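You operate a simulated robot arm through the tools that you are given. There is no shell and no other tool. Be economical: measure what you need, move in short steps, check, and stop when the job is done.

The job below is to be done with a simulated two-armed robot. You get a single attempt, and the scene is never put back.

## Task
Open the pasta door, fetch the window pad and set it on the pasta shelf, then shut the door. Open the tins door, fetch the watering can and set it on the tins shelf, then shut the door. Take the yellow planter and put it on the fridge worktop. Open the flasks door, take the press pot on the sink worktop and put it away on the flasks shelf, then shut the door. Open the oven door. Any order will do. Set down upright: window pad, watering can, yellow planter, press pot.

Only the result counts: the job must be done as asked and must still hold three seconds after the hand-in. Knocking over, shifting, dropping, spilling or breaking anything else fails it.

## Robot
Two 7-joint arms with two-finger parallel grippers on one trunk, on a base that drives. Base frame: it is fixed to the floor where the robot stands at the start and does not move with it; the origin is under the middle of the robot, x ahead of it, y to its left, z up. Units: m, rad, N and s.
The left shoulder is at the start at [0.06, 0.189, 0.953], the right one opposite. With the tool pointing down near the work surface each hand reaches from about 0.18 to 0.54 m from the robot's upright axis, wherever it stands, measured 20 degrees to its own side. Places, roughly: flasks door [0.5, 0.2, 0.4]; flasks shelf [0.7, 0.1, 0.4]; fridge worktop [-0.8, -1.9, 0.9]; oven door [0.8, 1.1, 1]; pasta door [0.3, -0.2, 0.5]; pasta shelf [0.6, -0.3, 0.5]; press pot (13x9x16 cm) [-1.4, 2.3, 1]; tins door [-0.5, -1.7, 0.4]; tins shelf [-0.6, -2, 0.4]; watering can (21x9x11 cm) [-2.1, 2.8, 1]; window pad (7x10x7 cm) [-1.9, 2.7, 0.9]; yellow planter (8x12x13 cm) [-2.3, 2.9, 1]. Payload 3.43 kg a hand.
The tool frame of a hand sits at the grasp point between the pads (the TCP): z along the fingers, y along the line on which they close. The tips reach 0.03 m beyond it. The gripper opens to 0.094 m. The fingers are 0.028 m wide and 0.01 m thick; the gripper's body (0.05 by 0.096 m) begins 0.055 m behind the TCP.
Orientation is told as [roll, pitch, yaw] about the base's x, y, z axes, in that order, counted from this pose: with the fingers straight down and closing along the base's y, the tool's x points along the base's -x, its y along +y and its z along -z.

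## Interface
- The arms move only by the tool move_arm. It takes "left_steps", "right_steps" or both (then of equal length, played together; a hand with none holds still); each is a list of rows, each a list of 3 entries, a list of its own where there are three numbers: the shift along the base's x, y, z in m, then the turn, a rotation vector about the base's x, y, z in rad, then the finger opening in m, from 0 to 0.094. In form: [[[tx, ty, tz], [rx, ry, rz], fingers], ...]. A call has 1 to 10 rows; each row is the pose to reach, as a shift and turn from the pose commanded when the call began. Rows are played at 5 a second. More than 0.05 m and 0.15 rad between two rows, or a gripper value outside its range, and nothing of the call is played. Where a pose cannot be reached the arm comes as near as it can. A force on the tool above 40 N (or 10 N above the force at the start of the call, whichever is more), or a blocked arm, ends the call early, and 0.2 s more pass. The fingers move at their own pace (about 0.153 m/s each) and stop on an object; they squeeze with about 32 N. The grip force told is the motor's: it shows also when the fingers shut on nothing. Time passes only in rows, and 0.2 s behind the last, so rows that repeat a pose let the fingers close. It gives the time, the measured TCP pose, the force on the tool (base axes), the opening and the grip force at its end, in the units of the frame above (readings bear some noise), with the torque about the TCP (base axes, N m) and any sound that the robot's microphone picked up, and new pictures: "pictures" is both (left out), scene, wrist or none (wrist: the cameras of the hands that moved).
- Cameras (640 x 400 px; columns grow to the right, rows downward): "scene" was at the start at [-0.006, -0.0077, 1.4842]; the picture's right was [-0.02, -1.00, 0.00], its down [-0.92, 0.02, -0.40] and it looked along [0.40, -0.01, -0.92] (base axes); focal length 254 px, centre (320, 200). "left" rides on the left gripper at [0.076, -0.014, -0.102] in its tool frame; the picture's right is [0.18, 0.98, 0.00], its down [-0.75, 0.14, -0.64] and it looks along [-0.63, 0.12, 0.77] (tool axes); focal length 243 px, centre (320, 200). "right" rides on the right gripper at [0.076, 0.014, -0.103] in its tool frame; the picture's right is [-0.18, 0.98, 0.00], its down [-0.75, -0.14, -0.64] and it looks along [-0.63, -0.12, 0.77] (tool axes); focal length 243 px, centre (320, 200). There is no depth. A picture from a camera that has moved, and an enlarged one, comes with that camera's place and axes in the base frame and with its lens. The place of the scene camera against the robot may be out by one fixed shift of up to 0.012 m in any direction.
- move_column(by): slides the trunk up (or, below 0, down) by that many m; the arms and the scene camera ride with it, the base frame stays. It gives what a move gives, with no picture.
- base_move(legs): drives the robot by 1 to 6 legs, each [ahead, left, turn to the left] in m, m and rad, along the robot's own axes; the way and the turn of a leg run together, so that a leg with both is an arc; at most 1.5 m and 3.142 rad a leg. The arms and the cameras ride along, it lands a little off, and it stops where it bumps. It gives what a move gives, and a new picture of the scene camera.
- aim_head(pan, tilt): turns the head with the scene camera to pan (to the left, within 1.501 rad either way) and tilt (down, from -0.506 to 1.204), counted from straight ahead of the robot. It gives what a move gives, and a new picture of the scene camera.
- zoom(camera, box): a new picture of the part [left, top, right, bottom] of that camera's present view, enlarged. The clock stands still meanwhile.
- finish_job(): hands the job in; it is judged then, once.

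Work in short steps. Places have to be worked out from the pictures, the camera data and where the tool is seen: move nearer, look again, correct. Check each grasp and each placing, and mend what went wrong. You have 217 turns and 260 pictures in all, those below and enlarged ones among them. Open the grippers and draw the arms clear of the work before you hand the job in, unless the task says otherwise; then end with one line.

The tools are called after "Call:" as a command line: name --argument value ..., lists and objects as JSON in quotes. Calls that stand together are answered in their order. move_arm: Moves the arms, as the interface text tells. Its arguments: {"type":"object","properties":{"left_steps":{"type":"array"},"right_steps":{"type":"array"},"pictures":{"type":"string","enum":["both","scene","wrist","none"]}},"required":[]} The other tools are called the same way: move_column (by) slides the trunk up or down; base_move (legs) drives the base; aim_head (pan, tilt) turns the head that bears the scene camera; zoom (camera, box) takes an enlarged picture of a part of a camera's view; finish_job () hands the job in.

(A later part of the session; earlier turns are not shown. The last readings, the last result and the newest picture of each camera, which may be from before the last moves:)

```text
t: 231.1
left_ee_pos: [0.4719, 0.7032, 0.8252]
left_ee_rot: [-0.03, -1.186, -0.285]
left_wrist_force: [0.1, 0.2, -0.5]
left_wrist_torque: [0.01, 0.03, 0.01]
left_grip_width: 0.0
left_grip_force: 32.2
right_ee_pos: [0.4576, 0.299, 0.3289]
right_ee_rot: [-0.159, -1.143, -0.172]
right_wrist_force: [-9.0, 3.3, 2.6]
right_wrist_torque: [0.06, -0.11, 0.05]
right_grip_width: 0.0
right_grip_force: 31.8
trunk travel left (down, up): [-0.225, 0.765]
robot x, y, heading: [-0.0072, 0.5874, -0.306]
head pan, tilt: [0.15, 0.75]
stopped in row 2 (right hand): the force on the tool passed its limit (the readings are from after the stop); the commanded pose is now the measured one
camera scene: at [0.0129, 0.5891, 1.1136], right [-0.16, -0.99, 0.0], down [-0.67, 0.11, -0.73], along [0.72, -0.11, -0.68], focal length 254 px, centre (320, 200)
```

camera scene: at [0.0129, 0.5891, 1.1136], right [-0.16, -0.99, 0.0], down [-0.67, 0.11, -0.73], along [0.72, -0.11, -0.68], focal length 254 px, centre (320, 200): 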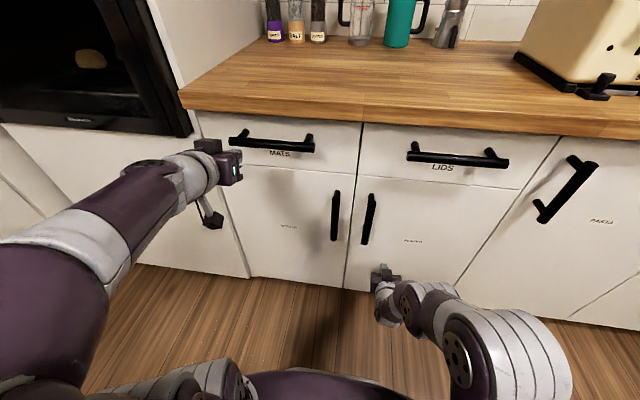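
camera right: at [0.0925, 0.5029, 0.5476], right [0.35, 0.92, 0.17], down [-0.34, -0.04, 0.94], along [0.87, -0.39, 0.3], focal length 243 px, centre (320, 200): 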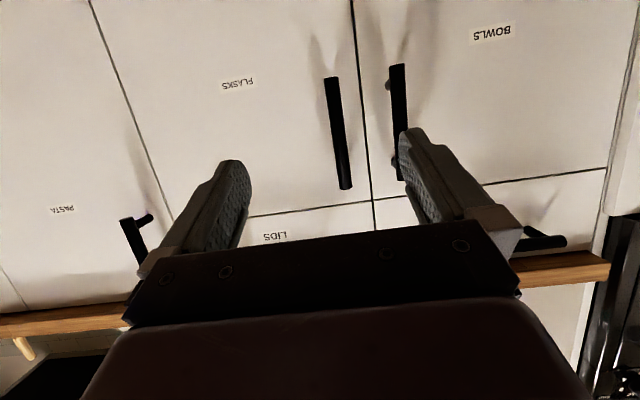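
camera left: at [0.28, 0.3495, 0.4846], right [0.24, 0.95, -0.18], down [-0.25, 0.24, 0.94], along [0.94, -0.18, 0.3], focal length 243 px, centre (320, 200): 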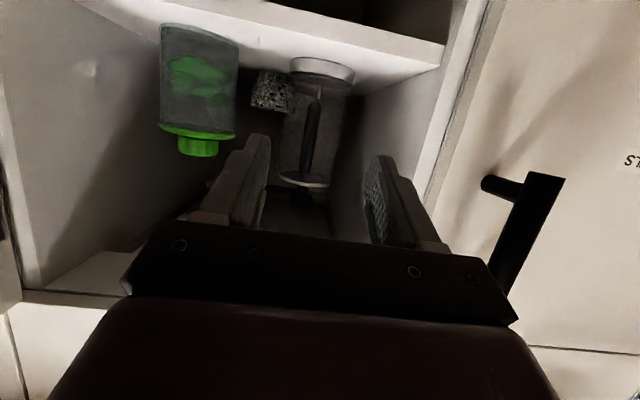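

Flasks door is shut. Next the oven, nearby: back off, raise the trunk, and go left to look at it.

Call:
base_move --legs '[[-0.6, 0, 0], [0, 0.6, 0]]'

Call:
move_column --by 0.4

Call:
aim_head --pan 0.1 --tilt 0.45

```text
t: 237.5
left_ee_pos: [0.0897, 1.4575, 0.826]
left_ee_rot: [-0.027, -1.186, -0.283]
left_wrist_force: [1.1, 0.8, 0.3]
left_wrist_torque: [0.0, 0.01, -0.01]
left_grip_width: 0.0
left_grip_force: 32.0
right_ee_pos: [0.0785, 1.0538, 0.3293]
right_ee_rot: [-0.157, -1.146, -0.167]
right_wrist_force: [0.3, -0.3, 0.4]
right_wrist_torque: [0.02, 0.0, -0.02]
right_grip_width: 0.0
right_grip_force: 31.9
trunk travel left (down, up): [-0.225, 0.765]
robot x, y, heading: [-0.3868, 1.3419, -0.3]
head pan, tilt: [0.15, 0.75]
camera scene: at [-0.3681, 1.3413, 1.1136], right [-0.15, -0.99, 0.0], down [-0.67, 0.1, -0.73], along [0.72, -0.11, -0.68], focal length 254 px, centre (320, 200)
```

scene: 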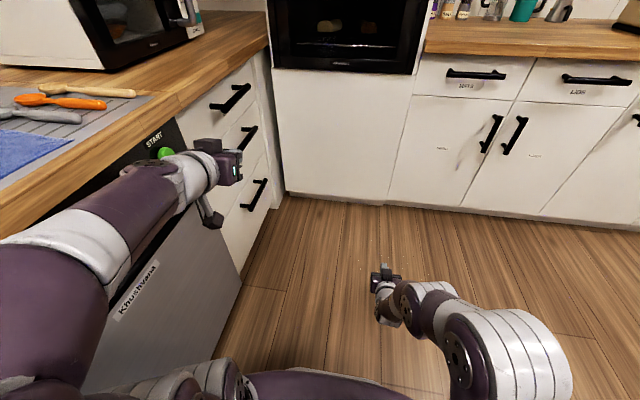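

```text
t: 241.3
left_ee_pos: [0.0898, 1.4569, 1.2251]
left_ee_rot: [-0.028, -1.186, -0.283]
left_wrist_force: [0.3, 0.2, 0.0]
left_wrist_torque: [0.02, 0.02, 0.02]
left_grip_width: 0.0
left_grip_force: 31.7
right_ee_pos: [0.079, 1.0542, 0.7298]
right_ee_rot: [-0.157, -1.146, -0.164]
right_wrist_force: [-0.7, 0.5, 0.8]
right_wrist_torque: [0.03, -0.03, 0.0]
right_grip_width: 0.0001
right_grip_force: 31.9
trunk travel left (down, up): [-0.625, 0.365]
robot x, y, heading: [-0.3866, 1.342, -0.301]
head pan, tilt: [0.15, 0.75]
```

```text
t: 242.1
left_ee_pos: [0.089, 1.4582, 1.2251]
left_ee_rot: [-0.026, -1.187, -0.281]
left_wrist_force: [0.0, -0.2, 0.4]
left_wrist_torque: [0.0, 0.01, 0.0]
left_grip_width: 0.0
left_grip_force: 32.0
right_ee_pos: [0.0792, 1.0534, 0.7295]
right_ee_rot: [-0.157, -1.147, -0.164]
right_wrist_force: [0.0, 0.0, -0.1]
right_wrist_torque: [0.02, 0.0, -0.01]
right_grip_width: 0.0
right_grip_force: 31.9
trunk travel left (down, up): [-0.625, 0.365]
robot x, y, heading: [-0.3877, 1.3426, -0.303]
head pan, tilt: [0.099, 0.45]
camera scene: at [-0.36, 1.3354, 1.54], right [-0.2, -0.98, 0.0], down [-0.43, 0.09, -0.9], along [0.88, -0.18, -0.44], focal length 254 px, centre (320, 200)
```

scene: 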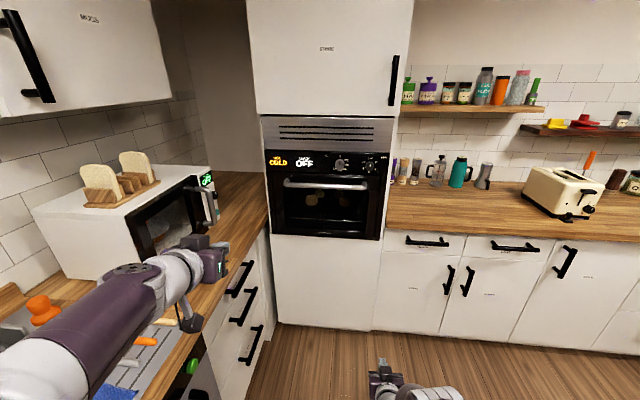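

The oven handle bar is horizontal at ≈ z 1.095, v 1.06–1.44. I'll grip it with fingers closing vertically: level the right hand, then roll it 90°.

Call:
move_arm --right_steps '[[[0, 0, 0.04], [-0.04, -0.125, 0], 0.0], [[0, 0, 0.08], [-0.08, -0.25, 0], 0.0], [[0, 0, 0.12], [-0.12, -0.38, 0], 0.0]]' --pictures "none"

Call:
move_arm --right_steps '[[[0, 0, 0.02], [0.143, -0.046, 0], 0.0], [[0, 0, 0.04], [0.285, -0.093, 0], 0.03], [[0, 0, 0.06], [0.428, -0.139, 0], 0.06], [[0, 0, 0.08], [0.571, -0.185, 0], 0.094], [[0, 0, 0.1], [0.713, -0.232, 0], 0.094], [[0, 0, 0.12], [0.856, -0.278, 0], 0.094], [[0, 0, 0.14], [0.999, -0.324, 0], 0.094], [[0, 0, 0.16], [1.141, -0.371, 0], 0.094], [[0, 0, 0.18], [1.284, -0.417, 0], 0.094], [[0, 0, 0.2], [1.427, -0.464, 0], 0.094]]'

```text
t: 242.9
left_ee_pos: [0.0884, 1.4565, 1.2243]
left_ee_rot: [-0.027, -1.188, -0.281]
left_wrist_force: [0.4, 0.5, 0.2]
left_wrist_torque: [0.0, 0.0, 0.01]
left_grip_width: 0.0
left_grip_force: 32.1
right_ee_pos: [0.1661, 1.0373, 0.888]
right_ee_rot: [-0.987, -1.502, 0.648]
right_wrist_force: [-0.6, -0.4, 0.5]
right_wrist_torque: [0.01, -0.01, 0.0]
right_grip_width: 0.0001
right_grip_force: 31.9
right hand out of reach, approached as far as the arm can: row 1, 2, 3
trunk travel left (down, up): [-0.625, 0.365]
robot x, y, heading: [-0.3875, 1.3399, -0.3]
head pan, tilt: [0.099, 0.45]
```

```text
t: 245.1
left_ee_pos: [0.0887, 1.4556, 1.226]
left_ee_rot: [-0.027, -1.186, -0.283]
left_wrist_force: [-0.3, 0.3, 0.1]
left_wrist_torque: [0.03, 0.0, 0.01]
left_grip_width: 0.0
left_grip_force: 32.3
right_ee_pos: [0.2279, 1.0327, 1.1636]
right_ee_rot: [1.486, -0.133, -1.854]
right_wrist_force: [-0.6, -0.1, 0.1]
right_wrist_torque: [-0.01, -0.02, -0.03]
right_grip_width: 0.0938
right_grip_force: 0.1
right hand out of reach, approached as far as the arm can: row 1, 2, 3, 4, 5, 6, 7, 8, 9, 10
trunk travel left (down, up): [-0.625, 0.365]
robot x, y, heading: [-0.3898, 1.3433, -0.304]
head pan, tilt: [0.099, 0.45]
camera scene: at [-0.3605, 1.3353, 1.54], right [-0.2, -0.98, 0.0], down [-0.43, 0.09, -0.9], along [0.88, -0.18, -0.43], focal length 254 px, centre (320, 200)
camera right: at [0.1518, 1.1358, 1.1777], right [0.07, -0.07, 1.0], down [-0.84, -0.55, 0.01], along [0.54, -0.83, -0.1], focal length 243 px, centre (320, 200)
```

scene: 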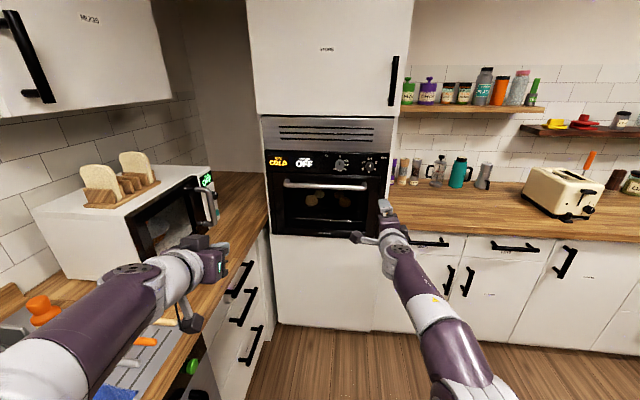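
right: 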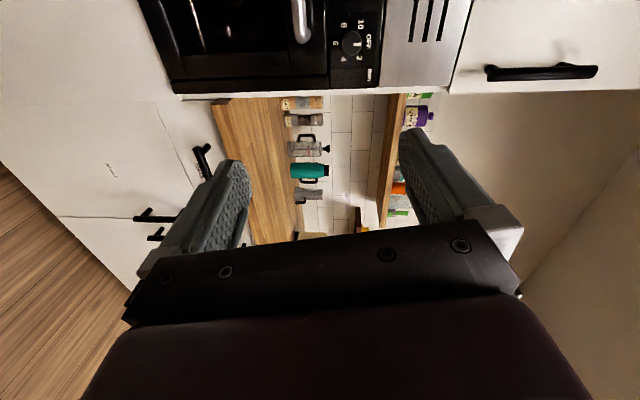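

The roll works: fingers now close vertically. Bar ≈ z 1.10, right end v≈1.08. Step left 0.08, ahead 0.33, and lower the hand 0.06.

Call:
base_move --legs '[[0, 0.08, 0], [0.33, 0, 0]]'

Call:
move_arm --right_steps '[[[0, 0, -0.03], [0, 0, 0], 0.094], [[0, 0, -0.062], [0, 0, 0], 0.094]]'

```text
t: 247.9
left_ee_pos: [0.431, 1.435, 1.2258]
left_ee_rot: [-0.027, -1.185, -0.281]
left_wrist_force: [0.2, -0.2, -0.2]
left_wrist_torque: [0.01, 0.0, 0.0]
left_grip_width: 0.0
left_grip_force: 31.8
right_ee_pos: [0.5707, 1.0094, 1.1641]
right_ee_rot: [1.485, -0.133, -1.851]
right_wrist_force: [0.7, 0.4, -0.3]
right_wrist_torque: [0.02, 0.02, -0.04]
right_grip_width: 0.094
right_grip_force: 0.0
trunk travel left (down, up): [-0.625, 0.365]
robot x, y, heading: [-0.0473, 1.3189, -0.3]
head pan, tilt: [0.099, 0.45]
camera scene: at [-0.0168, 1.3124, 1.54], right [-0.2, -0.98, 0.0], down [-0.43, 0.09, -0.9], along [0.88, -0.18, -0.44], focal length 254 px, centre (320, 200)
```

scene: 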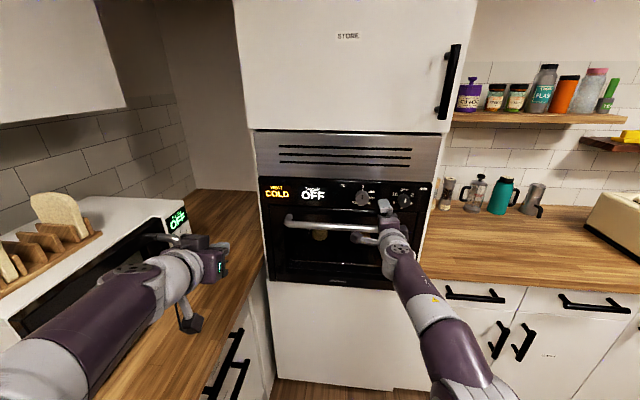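

```text
t: 248.6
left_ee_pos: [0.4314, 1.4353, 1.2255]
left_ee_rot: [-0.028, -1.184, -0.281]
left_wrist_force: [-0.7, 0.7, 0.0]
left_wrist_torque: [0.02, -0.01, 0.03]
left_grip_width: 0.0004
left_grip_force: 31.5
right_ee_pos: [0.5753, 1.0079, 1.1406]
right_ee_rot: [1.448, -0.138, -1.847]
right_wrist_force: [0.6, 0.5, 0.2]
right_wrist_torque: [-0.02, -0.06, 0.0]
right_grip_width: 0.094
right_grip_force: 0.1
right hand out of reach, approached as far as the arm can: row 1, 2
trunk travel left (down, up): [-0.625, 0.365]
robot x, y, heading: [-0.0438, 1.3203, -0.299]
head pan, tilt: [0.099, 0.45]
camera scene: at [-0.0166, 1.3123, 1.54], right [-0.2, -0.98, 0.0], down [-0.43, 0.09, -0.9], along [0.88, -0.18, -0.44], focal length 254 px, centre (320, 200)
camera right: at [0.4994, 1.1118, 1.1576], right [0.1, -0.08, 0.99], down [-0.84, -0.55, 0.04], along [0.54, -0.83, -0.12], focal length 243 px, centre (320, 200)
```

scene: 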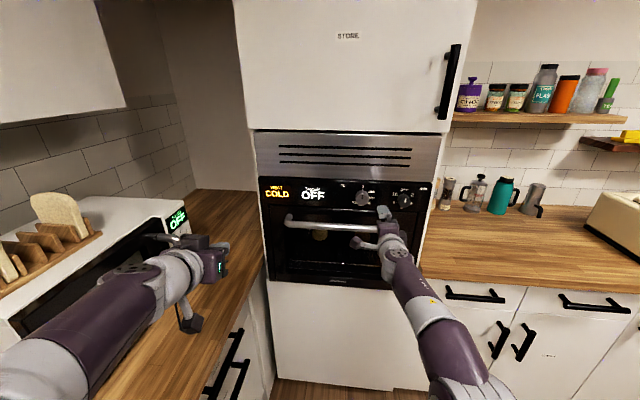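
right: 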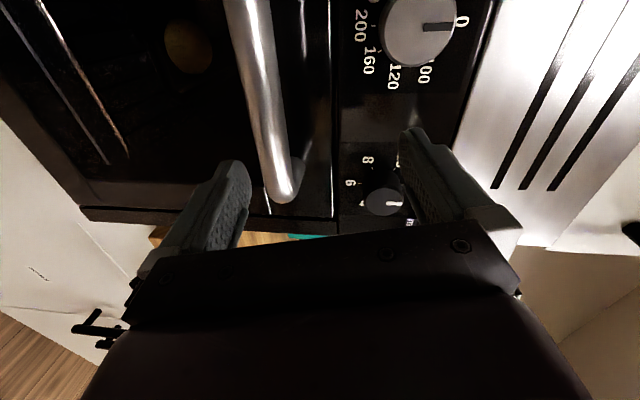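

Lower via the trunk 0.045, narrow fingers to 6 cm, and drive ahead 0.065 onto the bar.

Call:
move_arm --right_steps '[[[0, 0, 0], [0, 0, 0], 0.06], [[0, 0, 0], [0, 0, 0], 0.06]]' --pictures "none"

Call:
move_column --by -0.045

Call:
zoom --camera "right" --box '[0, 0, 640, 400]'

```text
t: 249.2
left_ee_pos: [0.4309, 1.4346, 1.226]
left_ee_rot: [-0.029, -1.187, -0.28]
left_wrist_force: [-0.1, 0.7, 0.2]
left_wrist_torque: [-0.01, -0.01, 0.03]
left_grip_width: 0.0
left_grip_force: 31.9
right_ee_pos: [0.5746, 1.0078, 1.1421]
right_ee_rot: [1.449, -0.138, -1.846]
right_wrist_force: [-0.9, -1.1, 0.1]
right_wrist_torque: [0.03, -0.01, 0.01]
right_grip_width: 0.06
right_grip_force: 0.1
trunk travel left (down, up): [-0.625, 0.365]
robot x, y, heading: [-0.0468, 1.32, -0.306]
head pan, tilt: [0.099, 0.45]
```

```text
t: 250.0
left_ee_pos: [0.4321, 1.4348, 1.1819]
left_ee_rot: [-0.029, -1.186, -0.281]
left_wrist_force: [-0.7, -0.2, 0.1]
left_wrist_torque: [0.0, 0.0, 0.01]
left_grip_width: 0.0
left_grip_force: 31.4
right_ee_pos: [0.5744, 1.0085, 1.0967]
right_ee_rot: [1.451, -0.138, -1.846]
right_wrist_force: [-0.7, -0.9, -0.3]
right_wrist_torque: [-0.02, 0.02, 0.01]
right_grip_width: 0.0598
right_grip_force: 0.1
trunk travel left (down, up): [-0.58, 0.41]
robot x, y, heading: [-0.0481, 1.323, -0.302]
head pan, tilt: [0.099, 0.45]
```

```text
1.00 times, centred on (320, 200) of right
camera zoom: at [0.4988, 1.112, 1.1131], right [0.1, -0.08, 0.99], down [-0.84, -0.55, 0.04], along [0.54, -0.83, -0.12], focal length 243 px, centre (320, 200)
```

zoom: 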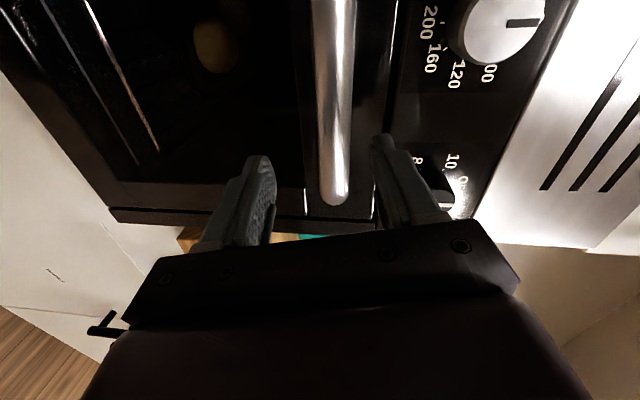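

Call:
base_move --legs '[[0.07, 0, 0]]'

Call:
zoom --camera "right" --box '[0, 0, 640, 400]'

```text
t: 251.1
left_ee_pos: [0.4941, 1.4154, 1.1791]
left_ee_rot: [-0.032, -1.183, -0.279]
left_wrist_force: [-1.3, 1.0, 0.4]
left_wrist_torque: [0.01, -0.04, -0.01]
left_grip_width: 0.0004
left_grip_force: 32.1
right_ee_pos: [0.6376, 0.9897, 1.099]
right_ee_rot: [1.451, -0.136, -1.845]
right_wrist_force: [-0.1, 0.1, -0.1]
right_wrist_torque: [0.02, 0.0, -0.01]
right_grip_width: 0.0598
right_grip_force: 0.0
trunk travel left (down, up): [-0.58, 0.41]
robot x, y, heading: [0.0198, 1.3044, -0.301]
head pan, tilt: [0.099, 0.45]
stopped in leg 1: the force on the tool passed its limit (the readings are from after the stop); the commanded pose is now the measured one
camera scene: at [0.0456, 1.293, 1.495], right [-0.2, -0.98, 0.0], down [-0.43, 0.09, -0.9], along [0.88, -0.18, -0.44], focal length 254 px, centre (320, 200)
```

scene: 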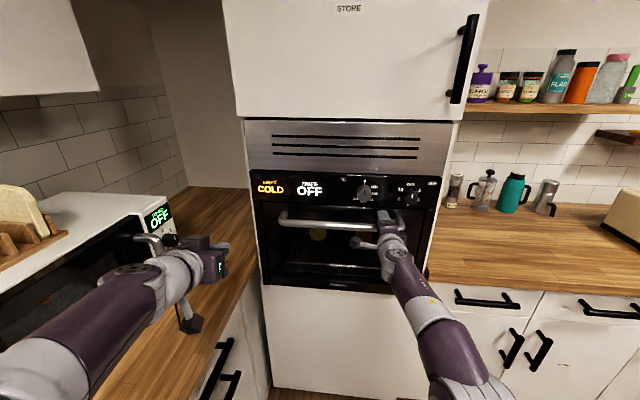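

```text
1.00 times, centred on (320, 200) of right
camera zoom: at [0.5615, 1.0931, 1.114], right [0.1, -0.08, 0.99], down [-0.84, -0.55, 0.04], along [0.54, -0.83, -0.12], focal length 243 px, centre (320, 200)
```

zoom: 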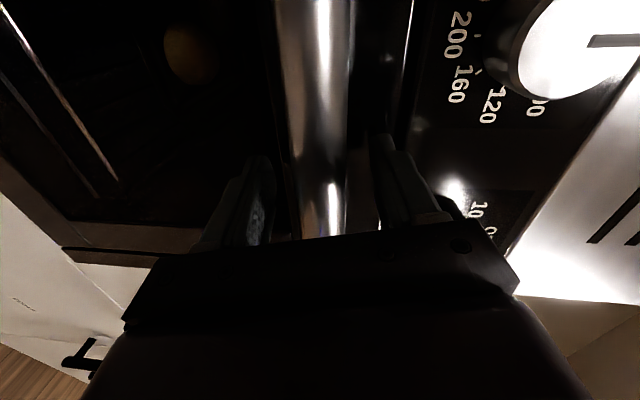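

The tip touched; the bar is between the fingers. Close the grip.

Call:
move_arm --right_steps '[[[0, 0, 0], [0, 0, 0], 0.0], [[0, 0, 0], [0, 0, 0], 0.0], [[0, 0, 0], [0, 0, 0], 0.0]]' --pictures "none"

```text
t: 251.9
left_ee_pos: [0.4941, 1.4157, 1.179]
left_ee_rot: [-0.032, -1.184, -0.28]
left_wrist_force: [-0.1, -0.4, 0.0]
left_wrist_torque: [-0.01, -0.02, -0.02]
left_grip_width: 0.0
left_grip_force: 32.0
right_ee_pos: [0.6369, 0.9895, 1.0987]
right_ee_rot: [1.451, -0.135, -1.848]
right_wrist_force: [-0.7, 0.7, 2.4]
right_wrist_torque: [1.33, -0.39, -0.36]
right_grip_width: 0.0311
right_grip_force: 45.2
trunk travel left (down, up): [-0.58, 0.41]
robot x, y, heading: [0.0173, 1.2972, -0.3]
head pan, tilt: [0.099, 0.45]
```

Gripped. Pull along the door's arc (hinge at the bottom, radius ≈0.30), first ~0.6 rad.

Call:
move_arm --right_steps '[[[-0.021, 0.0068, -0.004], [0, 0, 0], 0.0], [[-0.042, 0.0136, -0.01], [0, 0, 0], 0.0], [[-0.082, 0.0266, -0.027], [0, 0, 0], 0.0], [[-0.119, 0.0386, -0.049], [0, 0, 0], 0.0], [[-0.152, 0.0494, -0.0775], [0, 0, 0], 0.0]]' --pictures "scene"

```text
t: 252.7
left_ee_pos: [0.4937, 1.415, 1.1805]
left_ee_rot: [-0.031, -1.186, -0.277]
left_wrist_force: [-0.7, -0.2, 0.2]
left_wrist_torque: [-0.02, -0.04, 0.0]
left_grip_width: 0.0002
left_grip_force: 32.3
right_ee_pos: [0.6144, 0.9963, 1.0988]
right_ee_rot: [1.405, -0.14, -1.846]
right_wrist_force: [-2.0, -0.7, -17.7]
right_wrist_torque: [1.49, -0.7, 0.82]
right_grip_width: 0.0314
right_grip_force: 45.0
right hand out of reach, approached as far as the arm can: row 1, 2, 3
trunk travel left (down, up): [-0.58, 0.41]
robot x, y, heading: [0.0201, 1.301, -0.298]
head pan, tilt: [0.099, 0.45]
stopped in row 3 (right hand): the force on the tool passed its limit (the readings are from after the stop); the commanded pose is now the measured one
camera scene: at [0.0438, 1.2928, 1.4947], right [-0.2, -0.98, 0.0], down [-0.43, 0.09, -0.9], along [0.88, -0.18, -0.43], focal length 254 px, centre (320, 200)
```

scene: 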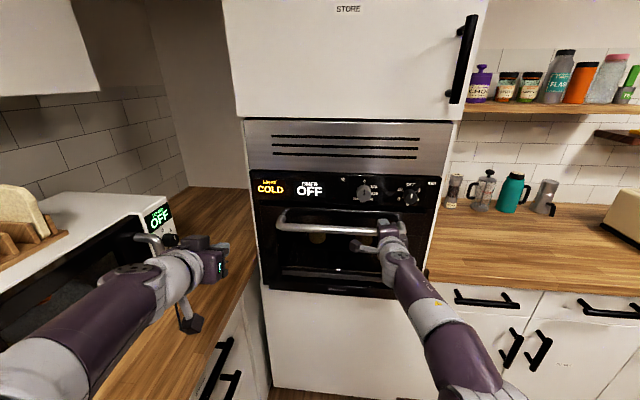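

The arm is at its limits here; I pull with the base and trunk instead.

Call:
base_move --legs '[[-0.06, 0, 0]]'

Call:
move_column --by -0.025

Call:
base_move --legs '[[-0.05, 0, 0]]'

Call:
move_column --by -0.03

```text
t: 253.7
left_ee_pos: [0.4401, 1.4315, 1.1793]
left_ee_rot: [-0.031, -1.179, -0.278]
left_wrist_force: [-0.1, -0.3, -0.6]
left_wrist_torque: [0.0, 0.01, 0.02]
left_grip_width: 0.0002
left_grip_force: 32.1
right_ee_pos: [0.5613, 1.0139, 1.0983]
right_ee_rot: [1.407, -0.143, -1.844]
right_wrist_force: [1.5, 2.4, -29.6]
right_wrist_torque: [0.89, -0.77, -0.82]
right_grip_width: 0.0317
right_grip_force: 45.3
trunk travel left (down, up): [-0.58, 0.41]
robot x, y, heading: [-0.0434, 1.3169, -0.298]
head pan, tilt: [0.099, 0.45]
camera scene: at [-0.0082, 1.3092, 1.4948], right [-0.2, -0.98, 0.0], down [-0.43, 0.09, -0.9], along [0.88, -0.18, -0.44], focal length 254 px, centre (320, 200)
```

scene: 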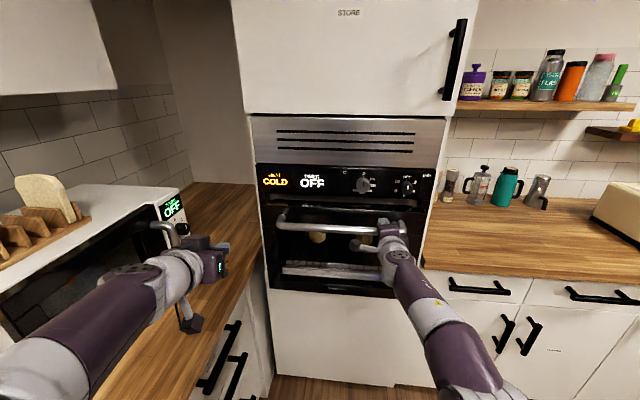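

```text
t: 254.2
left_ee_pos: [0.4369, 1.4322, 1.1604]
left_ee_rot: [-0.035, -1.181, -0.276]
left_wrist_force: [0.5, 0.4, 0.5]
left_wrist_torque: [-0.03, -0.03, 0.0]
left_grip_width: 0.0
left_grip_force: 32.0
right_ee_pos: [0.5586, 1.0153, 1.0976]
right_ee_rot: [1.441, -0.134, -1.85]
right_wrist_force: [-1.9, 2.3, 7.1]
right_wrist_torque: [1.09, -0.47, -0.54]
right_grip_width: 0.0313
right_grip_force: 44.8
trunk travel left (down, up): [-0.561, 0.429]
robot x, y, heading: [-0.0398, 1.3223, -0.301]
head pan, tilt: [0.099, 0.45]
stopped: the force on the tool passed its limit (the readings are from after the stop); the commanded pose is now the measured one
```

```text
t: 255.2
left_ee_pos: [0.3882, 1.4485, 1.1609]
left_ee_rot: [-0.035, -1.183, -0.274]
left_wrist_force: [0.5, 0.7, 1.3]
left_wrist_torque: [0.01, -0.01, -0.02]
left_grip_width: 0.0001
left_grip_force: 31.9
right_ee_pos: [0.5103, 1.0311, 1.0986]
right_ee_rot: [1.438, -0.138, -1.849]
right_wrist_force: [2.6, 3.9, 10.5]
right_wrist_torque: [1.19, -0.41, 0.2]
right_grip_width: 0.0315
right_grip_force: 44.6
trunk travel left (down, up): [-0.561, 0.429]
robot x, y, heading: [-0.0864, 1.3312, -0.302]
head pan, tilt: [0.099, 0.45]
camera scene: at [-0.0609, 1.3271, 1.4764], right [-0.2, -0.98, 0.0], down [-0.42, 0.09, -0.9], along [0.88, -0.18, -0.43], focal length 254 px, centre (320, 200)
```

scene: 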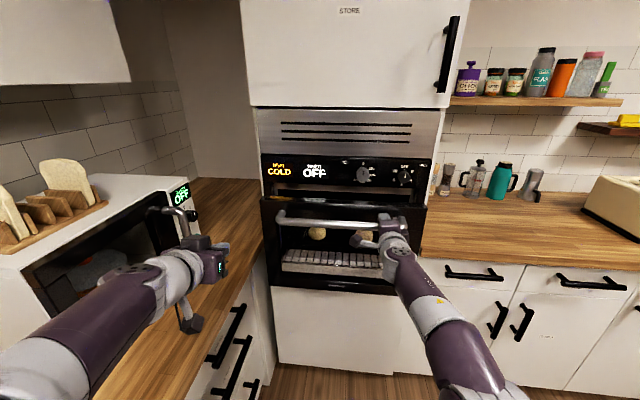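

```text
t: 255.6
left_ee_pos: [0.3907, 1.448, 1.1442]
left_ee_rot: [-0.037, -1.182, -0.272]
left_wrist_force: [-0.8, -0.5, 0.3]
left_wrist_torque: [0.01, 0.0, 0.0]
left_grip_width: 0.0003
left_grip_force: 32.1
right_ee_pos: [0.5106, 1.0297, 1.0979]
right_ee_rot: [1.466, -0.128, -1.851]
right_wrist_force: [-0.8, 3.6, 7.6]
right_wrist_torque: [1.05, -0.48, -0.99]
right_grip_width: 0.0312
right_grip_force: 45.1
trunk travel left (down, up): [-0.546, 0.444]
robot x, y, heading: [-0.0852, 1.3285, -0.303]
head pan, tilt: [0.099, 0.45]
stopped: the force on the tool passed its limit (the readings are from after the stop); the commanded pose is now the measured one
```

Call:
zoom --camera "scene" --box '[230, 100, 450, 300]'

```text
2.00 times, centred on (340, 200) of scene
camera zoom: at [-0.0593, 1.3264, 1.4607], right [-0.2, -0.98, 0.0], down [-0.43, 0.09, -0.9], along [0.88, -0.18, -0.43], focal length 508 px, centre (280, 200)
```

zoom: 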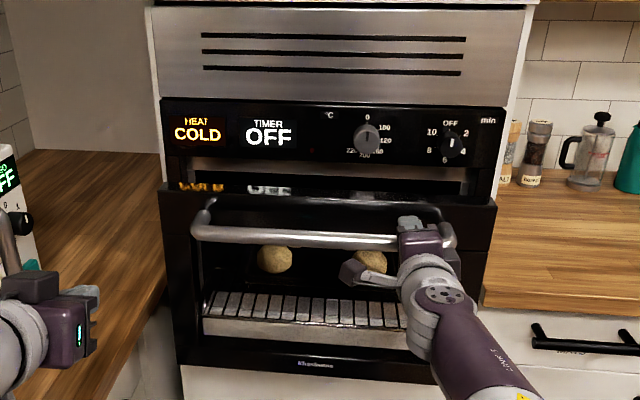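

The door has tilted open partly. I release the bar and look at how it rests.

Call:
move_arm --right_steps '[[[0, 0, 0], [0, 0, 0], 0.094], [[0, 0, 0], [0, 0, 0], 0.094], [[0, 0, 0], [0, 0, 0], 0.094]]' --pictures "none"

Call:
base_move --legs '[[-0.15, 0, 0]]'

Call:
zoom --camera "scene" --box '[230, 100, 450, 300]'

```text
t: 256.4
left_ee_pos: [0.3899, 1.4474, 1.1443]
left_ee_rot: [-0.033, -1.182, -0.275]
left_wrist_force: [0.3, 0.6, 0.2]
left_wrist_torque: [0.0, 0.0, 0.01]
left_grip_width: 0.0
left_grip_force: 32.3
right_ee_pos: [0.5119, 1.0288, 1.0967]
right_ee_rot: [1.462, -0.131, -1.851]
right_wrist_force: [0.4, -0.4, -0.7]
right_wrist_torque: [0.0, -0.02, 0.0]
right_grip_width: 0.0938
right_grip_force: 0.1
trunk travel left (down, up): [-0.546, 0.444]
robot x, y, heading: [-0.0853, 1.3352, -0.299]
head pan, tilt: [0.099, 0.45]
```

```text
t: 257.8
left_ee_pos: [0.2477, 1.4914, 1.1454]
left_ee_rot: [-0.033, -1.183, -0.277]
left_wrist_force: [-0.4, 0.9, -0.3]
left_wrist_torque: [0.01, 0.0, 0.02]
left_grip_width: 0.0
left_grip_force: 31.8
right_ee_pos: [0.3659, 1.0737, 1.098]
right_ee_rot: [1.464, -0.133, -1.853]
right_wrist_force: [0.4, -0.1, -0.1]
right_wrist_torque: [-0.03, 0.0, 0.01]
right_grip_width: 0.0939
right_grip_force: 0.0
trunk travel left (down, up): [-0.546, 0.444]
robot x, y, heading: [-0.2293, 1.3771, -0.308]
head pan, tilt: [0.099, 0.45]
camera scene: at [-0.2031, 1.3705, 1.4613], right [-0.2, -0.98, 0.0], down [-0.43, 0.09, -0.9], along [0.88, -0.18, -0.43], focal length 254 px, centre (320, 200)
```

scene: 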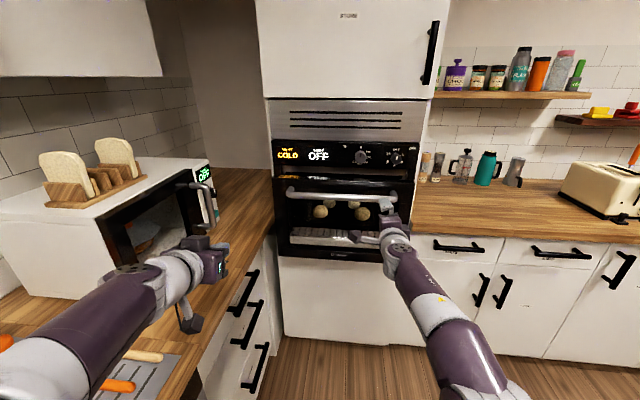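

```text
2.00 times, centred on (340, 200) of scene
camera zoom: at [-0.2031, 1.3705, 1.4613], right [-0.2, -0.98, 0.0], down [-0.43, 0.09, -0.9], along [0.88, -0.18, -0.43], focal length 508 px, centre (280, 200)
```

zoom: 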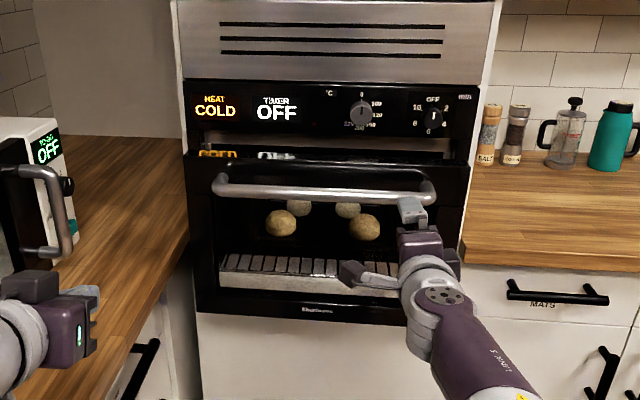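

The door stays ajar (~16°). I'll hook it from inside with the left fist: step right, pitch the left hand further down, and raise it above the door's top edge.

Call:
base_move --legs '[[0, -0.2, 0]]'

Call:
move_arm --left_steps '[[[0, 0, 0.015], [0.046, 0.142, 0], 0.0], [[0.0, 0, 0.03], [0.09, 0.28, 0], 0.0], [[0, 0, 0.045], [0.136, 0.42, 0], 0.0], [[0, 0, 0.06], [0.182, 0.56, 0], 0.0], [[0.03, -0.01, 0.075], [0.2, 0.62, 0], 0.0]]'

```text
t: 259.4
left_ee_pos: [0.1881, 1.2964, 1.1442]
left_ee_rot: [-0.031, -1.181, -0.283]
left_wrist_force: [-0.6, -0.1, -0.2]
left_wrist_torque: [0.05, 0.04, 0.05]
left_grip_width: 0.0
left_grip_force: 32.2
right_ee_pos: [0.3058, 0.8782, 1.0969]
right_ee_rot: [1.462, -0.131, -1.857]
right_wrist_force: [-0.5, 0.4, 0.2]
right_wrist_torque: [-0.02, 0.0, -0.01]
right_grip_width: 0.0939
right_grip_force: 0.1
trunk travel left (down, up): [-0.546, 0.444]
robot x, y, heading: [-0.2898, 1.1854, -0.309]
head pan, tilt: [0.099, 0.45]
camera scene: at [-0.2624, 1.1766, 1.4612], right [-0.21, -0.98, 0.0], down [-0.43, 0.09, -0.9], along [0.88, -0.19, -0.44], focal length 254 px, centre (320, 200)
```

scene: 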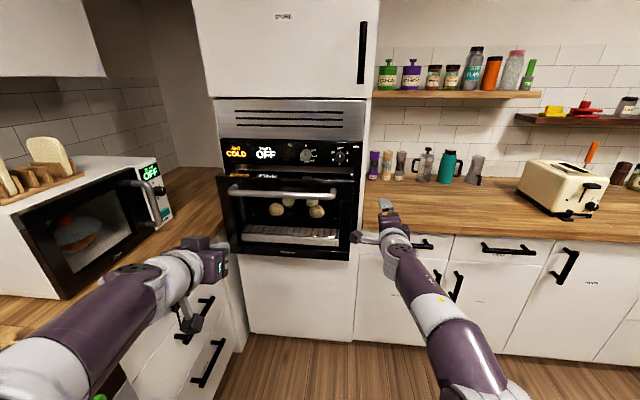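

```text
t: 260.6
left_ee_pos: [0.2164, 1.2787, 1.1328]
left_ee_rot: [-0.007, -0.549, -0.297]
left_wrist_force: [-1.4, 0.5, 0.2]
left_wrist_torque: [-0.01, 0.0, 0.02]
left_grip_width: 0.0
left_grip_force: 32.2
left hand out of reach, approached as far as the arm can: row 4, 5
right_ee_pos: [0.3086, 0.8792, 1.0951]
right_ee_rot: [1.46, -0.131, -1.856]
right_wrist_force: [0.0, -0.1, 0.0]
right_wrist_torque: [0.0, -0.02, -0.03]
right_grip_width: 0.094
right_grip_force: 0.0
trunk travel left (down, up): [-0.546, 0.444]
robot x, y, heading: [-0.2903, 1.186, -0.309]
head pan, tilt: [0.099, 0.45]
camera scene: at [-0.2596, 1.1775, 1.4611], right [-0.21, -0.98, 0.0], down [-0.43, 0.09, -0.9], along [0.88, -0.19, -0.44], focal length 254 px, centre (320, 200)
camera left: at [0.0991, 1.3001, 1.181], right [0.14, 0.98, -0.1], down [0.34, 0.05, 0.94], along [0.93, -0.17, -0.32], focal length 243 px, centre (320, 200)
```

scene: 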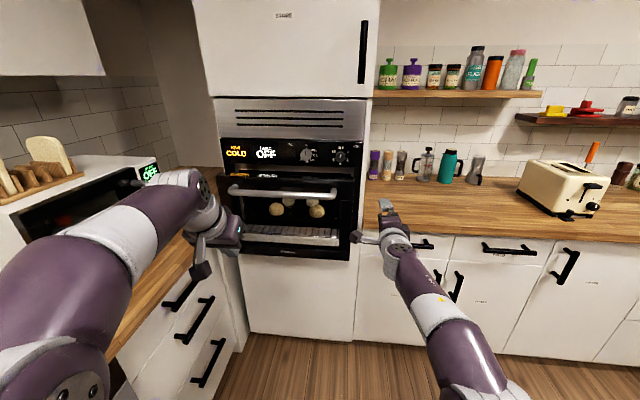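
left: 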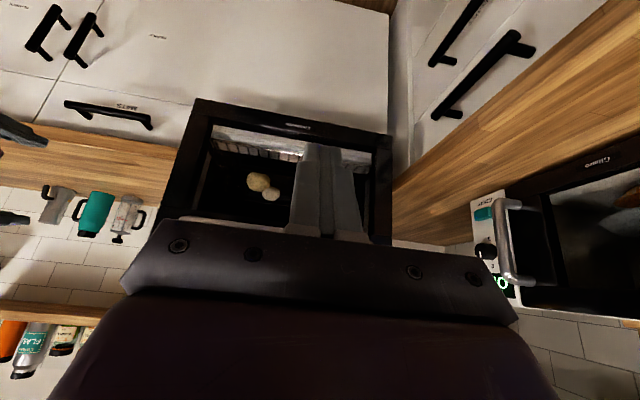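

Left hand is pitched and aligned with the oven (v≈1.283). I first un-roll and retract the right hand, so it clears the tall unit, then raise the trunk.

Call:
move_arm --right_steps '[[[-0.022, -0.004, -0.02], [-0.143, 0.046, 0], 0.06], [[-0.044, -0.008, -0.04], [-0.285, 0.093, 0], 0.03], [[-0.066, -0.012, -0.06], [-0.428, 0.139, 0], 0.0], [[-0.088, -0.016, -0.08], [-0.571, 0.185, 0], 0.0], [[-0.11, -0.02, -0.1], [-0.713, 0.232, 0], 0.0], [[-0.132, -0.024, -0.12], [-0.856, 0.278, 0], 0.0], [[-0.154, -0.028, -0.14], [-0.999, 0.324, 0], 0.0], [[-0.176, -0.032, -0.16], [-1.141, 0.371, 0], 0.0], [[-0.198, -0.036, -0.18], [-1.284, 0.417, 0], 0.0], [[-0.22, -0.04, -0.2], [-1.427, 0.464, 0], 0.0]]' --pictures "none"

Call:
move_column --by 0.1

Call:
base_move --legs '[[0.34, 0, 0]]'

```text
t: 262.8
left_ee_pos: [0.2155, 1.2805, 1.134]
left_ee_rot: [-0.005, -0.555, -0.296]
left_wrist_force: [0.5, 0.2, -0.7]
left_wrist_torque: [0.02, -0.03, 0.01]
left_grip_width: 0.0
left_grip_force: 31.8
right_ee_pos: [0.1813, 0.8414, 0.9068]
right_ee_rot: [-0.949, -1.487, 0.517]
right_wrist_force: [0.0, -0.4, 0.1]
right_wrist_torque: [0.02, 0.0, -0.02]
right_grip_width: 0.0
right_grip_force: 32.3
right hand out of reach, approached as far as the arm can: row 1, 2, 3, 4, 5, 6, 7, 8, 9, 10
trunk travel left (down, up): [-0.546, 0.444]
robot x, y, heading: [-0.2872, 1.1866, -0.306]
head pan, tilt: [0.099, 0.45]
```

```text
t: 264.1
left_ee_pos: [0.2141, 1.2799, 1.2343]
left_ee_rot: [-0.006, -0.554, -0.299]
left_wrist_force: [0.5, -0.7, -0.4]
left_wrist_torque: [0.05, 0.02, -0.02]
left_grip_width: 0.0
left_grip_force: 32.0
right_ee_pos: [0.1819, 0.8396, 1.0068]
right_ee_rot: [-0.926, -1.489, 0.488]
right_wrist_force: [-0.2, -0.8, 0.3]
right_wrist_torque: [0.03, -0.03, -0.01]
right_grip_width: 0.0
right_grip_force: 32.0
trunk travel left (down, up): [-0.646, 0.344]
robot x, y, heading: [-0.2911, 1.1885, -0.31]
head pan, tilt: [0.099, 0.45]
```

```text
t: 266.4
left_ee_pos: [0.5409, 1.1783, 1.2346]
left_ee_rot: [-0.005, -0.554, -0.293]
left_wrist_force: [1.0, -0.2, 0.9]
left_wrist_torque: [0.0, -0.01, 0.01]
left_grip_width: 0.0
left_grip_force: 32.0
right_ee_pos: [0.5089, 0.7387, 1.0082]
right_ee_rot: [-0.923, -1.486, 0.491]
right_wrist_force: [1.0, -0.7, -0.2]
right_wrist_torque: [-0.02, -0.03, -0.01]
right_grip_width: 0.0
right_grip_force: 32.1
trunk travel left (down, up): [-0.646, 0.344]
robot x, y, heading: [0.0368, 1.0819, -0.303]
head pan, tilt: [0.099, 0.45]
camera scene: at [0.0647, 1.075, 1.5612], right [-0.2, -0.98, 0.0], down [-0.43, 0.09, -0.9], along [0.88, -0.18, -0.44], focal length 254 px, centre (320, 200)
```

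scene: 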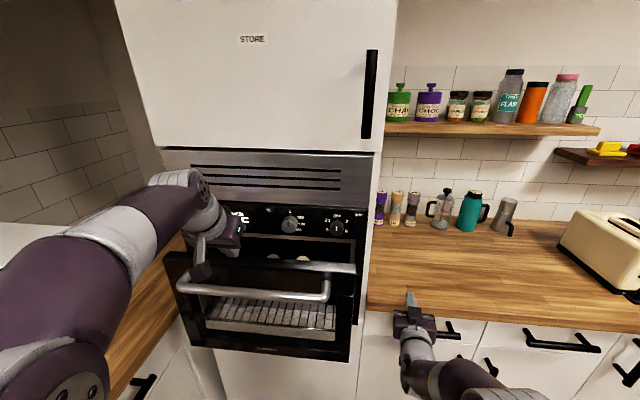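

Advance 0.12 over the door's top edge, then lower the hand into the gap.

Call:
base_move --legs '[[0.125, 0, 0]]'

Call:
move_column --by -0.11

Call:
zoom --camera "scene" --box '[100, 150, 420, 350]'

```text
t: 267.6
left_ee_pos: [0.6591, 1.1422, 1.234]
left_ee_rot: [-0.008, -0.553, -0.293]
left_wrist_force: [-0.5, -0.4, 0.0]
left_wrist_torque: [-0.02, 0.0, 0.01]
left_grip_width: 0.0
left_grip_force: 32.0
right_ee_pos: [0.6284, 0.7031, 1.0084]
right_ee_rot: [-0.926, -1.49, 0.495]
right_wrist_force: [0.3, 0.2, 0.5]
right_wrist_torque: [0.04, 0.01, -0.04]
right_grip_width: 0.0
right_grip_force: 32.2
trunk travel left (down, up): [-0.646, 0.344]
robot x, y, heading: [0.1561, 1.0464, -0.3]
head pan, tilt: [0.099, 0.45]
camera scene: at [0.1825, 1.0382, 1.5612], right [-0.2, -0.98, 0.0], down [-0.43, 0.09, -0.9], along [0.88, -0.18, -0.44], focal length 254 px, centre (320, 200)
```

scene: 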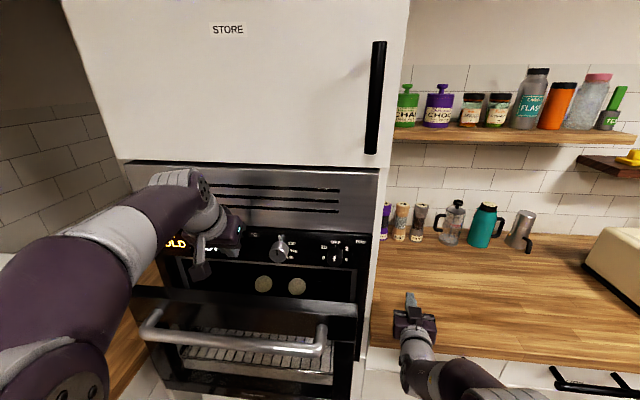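

```text
t: 268.8
left_ee_pos: [0.6576, 1.1416, 1.136]
left_ee_rot: [-0.006, -0.555, -0.293]
left_wrist_force: [0.0, -0.5, -0.2]
left_wrist_torque: [0.04, 0.02, 0.03]
left_grip_width: 0.0
left_grip_force: 31.7
right_ee_pos: [0.6309, 0.7017, 0.926]
right_ee_rot: [-1.443, -1.511, 1.011]
right_wrist_force: [-8.0, 3.5, 14.2]
right_wrist_torque: [0.21, 0.01, 0.1]
right_grip_width: 0.0
right_grip_force: 32.5
trunk travel left (down, up): [-0.548, 0.442]
robot x, y, heading: [0.1548, 1.0438, -0.308]
head pan, tilt: [0.099, 0.45]
stopped: the force on the tool passed its limit (the readings are from after the stop); the commanded pose is now the measured one
```

```text
2.00 times, centred on (260, 250) of scene
camera zoom: at [0.1811, 1.039, 1.4622], right [-0.2, -0.98, 0.0], down [-0.43, 0.09, -0.9], along [0.88, -0.18, -0.43], focal length 508 px, centre (440, 100)
```

zoom: 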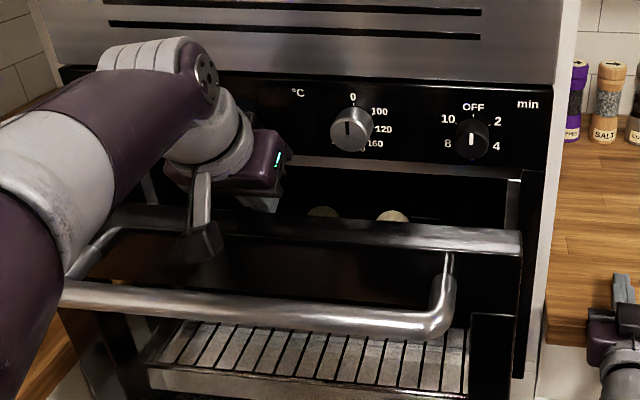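

Left fingers are behind the door's edge; the right fist touched the worktop. Lift the right hand, then pull back with the base.

Call:
move_arm --right_steps '[[[0, 0, 0.04], [0, 0, 0], 0.0], [[0, 0, 0.08], [0, 0, 0], 0.0], [[0, 0, 0.12], [0, 0, 0], 0.0]]' --pictures "none"

Call:
base_move --legs '[[-0.13, 0, 0]]'

```text
t: 269.6
left_ee_pos: [0.6577, 1.1421, 1.1352]
left_ee_rot: [-0.006, -0.554, -0.294]
left_wrist_force: [-0.4, 0.3, -0.5]
left_wrist_torque: [-0.03, -0.01, -0.01]
left_grip_width: 0.0001
left_grip_force: 32.4
right_ee_pos: [0.6315, 0.7017, 1.0414]
right_ee_rot: [-1.298, -1.51, 0.863]
right_wrist_force: [0.1, 0.9, 0.1]
right_wrist_torque: [0.04, 0.0, 0.01]
right_grip_width: 0.0
right_grip_force: 31.9
trunk travel left (down, up): [-0.548, 0.442]
robot x, y, heading: [0.1517, 1.0442, -0.302]
head pan, tilt: [0.099, 0.45]
```

```text
t: 270.9
left_ee_pos: [0.5318, 1.1811, 1.1364]
left_ee_rot: [-0.007, -0.554, -0.295]
left_wrist_force: [0.1, 0.5, 1.1]
left_wrist_torque: [-0.01, -0.01, 0.03]
left_grip_width: 0.0002
left_grip_force: 31.9
right_ee_pos: [0.505, 0.7408, 1.0428]
right_ee_rot: [-1.324, -1.51, 0.888]
right_wrist_force: [-0.1, -0.1, 0.4]
right_wrist_torque: [-0.01, 0.04, 0.03]
right_grip_width: 0.0
right_grip_force: 32.2
trunk travel left (down, up): [-0.548, 0.442]
robot x, y, heading: [0.0327, 1.0868, -0.301]
head pan, tilt: [0.099, 0.45]
camera scene: at [0.0555, 1.078, 1.4626], right [-0.2, -0.98, 0.0], down [-0.43, 0.09, -0.9], along [0.88, -0.18, -0.43], focal length 254 px, centre (320, 200)
```

scene: 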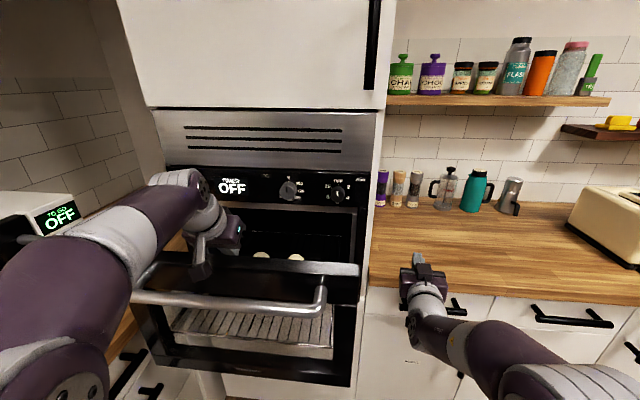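

Door opens further. Now push down with the trunk and pull back alternately.

Call:
move_column --by -0.08

Call:
base_move --legs '[[-0.1, 0, 0]]'

```text
t: 271.5
left_ee_pos: [0.5318, 1.1801, 1.1072]
left_ee_rot: [-0.001, -0.573, -0.301]
left_wrist_force: [-4.5, -1.3, 8.1]
left_wrist_torque: [0.58, 0.13, 0.34]
left_grip_width: 0.0001
left_grip_force: 31.8
right_ee_pos: [0.5038, 0.7401, 1.007]
right_ee_rot: [-1.322, -1.511, 0.887]
right_wrist_force: [-0.6, 0.2, -0.1]
right_wrist_torque: [-0.03, 0.0, 0.03]
right_grip_width: 0.0001
right_grip_force: 32.1
trunk travel left (down, up): [-0.512, 0.478]
robot x, y, heading: [0.0293, 1.086, -0.307]
head pan, tilt: [0.099, 0.45]
stopped: the force on the tool passed its limit (the readings are from after the stop); the commanded pose is now the measured one
```

```text
t: 272.7
left_ee_pos: [0.449, 1.2063, 1.1089]
left_ee_rot: [-0.001, -0.584, -0.302]
left_wrist_force: [-0.6, 0.4, 1.2]
left_wrist_torque: [-0.04, 0.09, 0.0]
left_grip_width: 0.0
left_grip_force: 32.3
right_ee_pos: [0.4185, 0.7671, 1.0071]
right_ee_rot: [-1.31, -1.509, 0.873]
right_wrist_force: [0.5, 0.3, 0.1]
right_wrist_torque: [0.0, -0.02, -0.01]
right_grip_width: 0.0001
right_grip_force: 31.9
trunk travel left (down, up): [-0.512, 0.478]
robot x, y, heading: [-0.0558, 1.1107, -0.309]
head pan, tilt: [0.099, 0.45]
stopped in leg 1: the force on the tool passed its limit (the readings are from after the stop); the commanded pose is now the measured one
camera scene: at [-0.0305, 1.1049, 1.4269], right [-0.2, -0.98, 0.0], down [-0.43, 0.09, -0.9], along [0.88, -0.18, -0.44], focal length 254 px, centre (320, 200)
```

scene: 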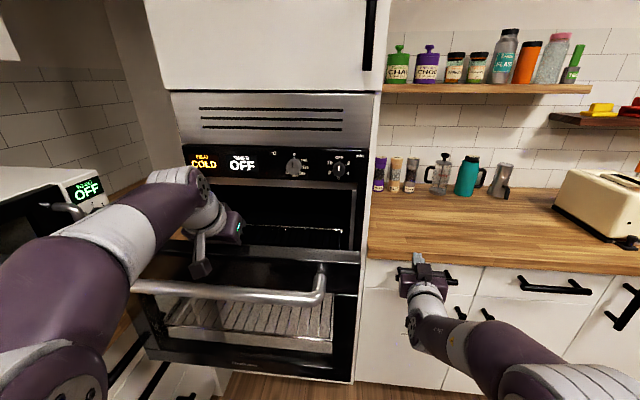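

Door ~45°. Raise slightly, move over its inner face, and press down.

Call:
move_column --by 0.04

Call:
base_move --legs '[[0.05, 0, 0]]'

Call:
move_column --by -0.15

```text
t: 273.5
left_ee_pos: [0.45, 1.2063, 1.148]
left_ee_rot: [-0.001, -0.582, -0.299]
left_wrist_force: [0.1, 0.2, 1.3]
left_wrist_torque: [0.02, 0.0, -0.04]
left_grip_width: 0.0
left_grip_force: 32.0
right_ee_pos: [0.4181, 0.7675, 1.0458]
right_ee_rot: [-1.308, -1.51, 0.87]
right_wrist_force: [-0.3, 0.2, -0.8]
right_wrist_torque: [0.01, -0.01, 0.02]
right_grip_width: 0.0
right_grip_force: 32.5
trunk travel left (down, up): [-0.552, 0.438]
robot x, y, heading: [-0.0548, 1.1154, -0.299]
head pan, tilt: [0.099, 0.45]
```

```text
t: 274.4
left_ee_pos: [0.4985, 1.1918, 1.1472]
left_ee_rot: [0.0, -0.581, -0.301]
left_wrist_force: [0.2, -0.7, 0.3]
left_wrist_torque: [0.01, 0.0, 0.05]
left_grip_width: 0.0002
left_grip_force: 31.9
right_ee_pos: [0.4671, 0.7518, 1.0461]
right_ee_rot: [-1.285, -1.508, 0.846]
right_wrist_force: [1.0, -0.5, 0.0]
right_wrist_torque: [0.01, -0.02, 0.0]
right_grip_width: 0.0
right_grip_force: 32.3
trunk travel left (down, up): [-0.552, 0.438]
robot x, y, heading: [-0.0085, 1.0961, -0.309]
head pan, tilt: [0.099, 0.45]
camera scene: at [0.0196, 1.0892, 1.4669], right [-0.2, -0.98, 0.0], down [-0.43, 0.09, -0.9], along [0.88, -0.18, -0.44], focal length 254 px, centre (320, 200)
```

scene: 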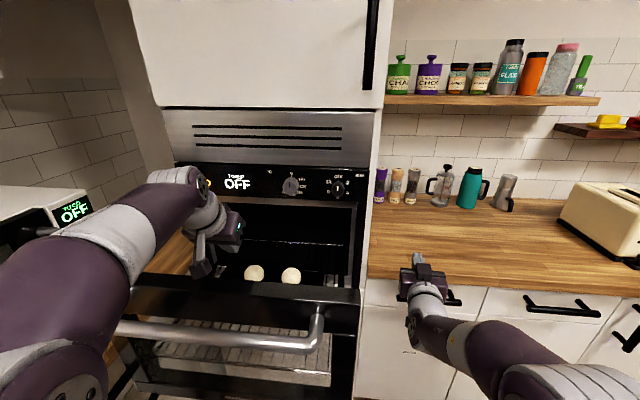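

```text
t: 275.2
left_ee_pos: [0.4974, 1.1908, 1.1121]
left_ee_rot: [0.003, -0.597, -0.303]
left_wrist_force: [-2.8, 1.0, 8.8]
left_wrist_torque: [0.28, 1.09, -0.05]
left_grip_width: 0.0001
left_grip_force: 31.4
right_ee_pos: [0.4656, 0.7535, 1.0056]
right_ee_rot: [-1.317, -1.511, 0.879]
right_wrist_force: [-0.3, -0.2, -1.0]
right_wrist_torque: [-0.01, -0.02, -0.03]
right_grip_width: 0.0
right_grip_force: 32.6
trunk travel left (down, up): [-0.511, 0.479]
robot x, y, heading: [-0.0134, 1.0981, -0.306]
head pan, tilt: [0.099, 0.45]
stopped: the force on the tool passed its limit (the readings are from after the stop); the commanded pose is now the measured one
```

Follow the door's arc with the left arm (pull and lower together).

Call:
move_arm --left_steps '[[[-0.034, 0.011, -0.02], [0, 0, 0], 0.0], [[-0.063, 0.0205, -0.045], [0, 0, 0], 0.0], [[-0.09, 0.029, -0.075], [0, 0, 0], 0.0], [[-0.113, 0.037, -0.11], [0, 0, 0], 0.0], [[-0.13, 0.042, -0.148], [0, 0, 0], 0.0]]' --pictures "scene"

```text
t: 275.7
left_ee_pos: [0.469, 1.1999, 1.0943]
left_ee_rot: [0.011, -0.619, -0.312]
left_wrist_force: [19.1, -4.5, 3.2]
left_wrist_torque: [0.23, 1.06, -0.68]
left_grip_width: 0.0
left_grip_force: 31.9
right_ee_pos: [0.4688, 0.7514, 1.0043]
right_ee_rot: [-1.275, -1.509, 0.838]
right_wrist_force: [0.4, -0.4, 0.0]
right_wrist_torque: [0.02, 0.03, 0.01]
right_grip_width: 0.0002
right_grip_force: 31.9
trunk travel left (down, up): [-0.511, 0.479]
robot x, y, heading: [-0.01, 1.0982, -0.312]
head pan, tilt: [0.099, 0.45]
stopped in row 2 (left hand): the force on the tool passed its limit (the readings are from after the stop); the commanded pose is now the measured one
camera scene: at [0.0207, 1.0889, 1.4257], right [-0.21, -0.98, 0.0], down [-0.43, 0.09, -0.9], along [0.88, -0.19, -0.44], focal length 254 px, centre (320, 200)
```

scene: 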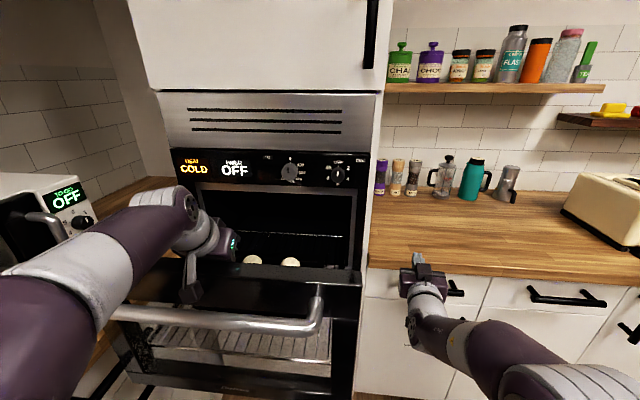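

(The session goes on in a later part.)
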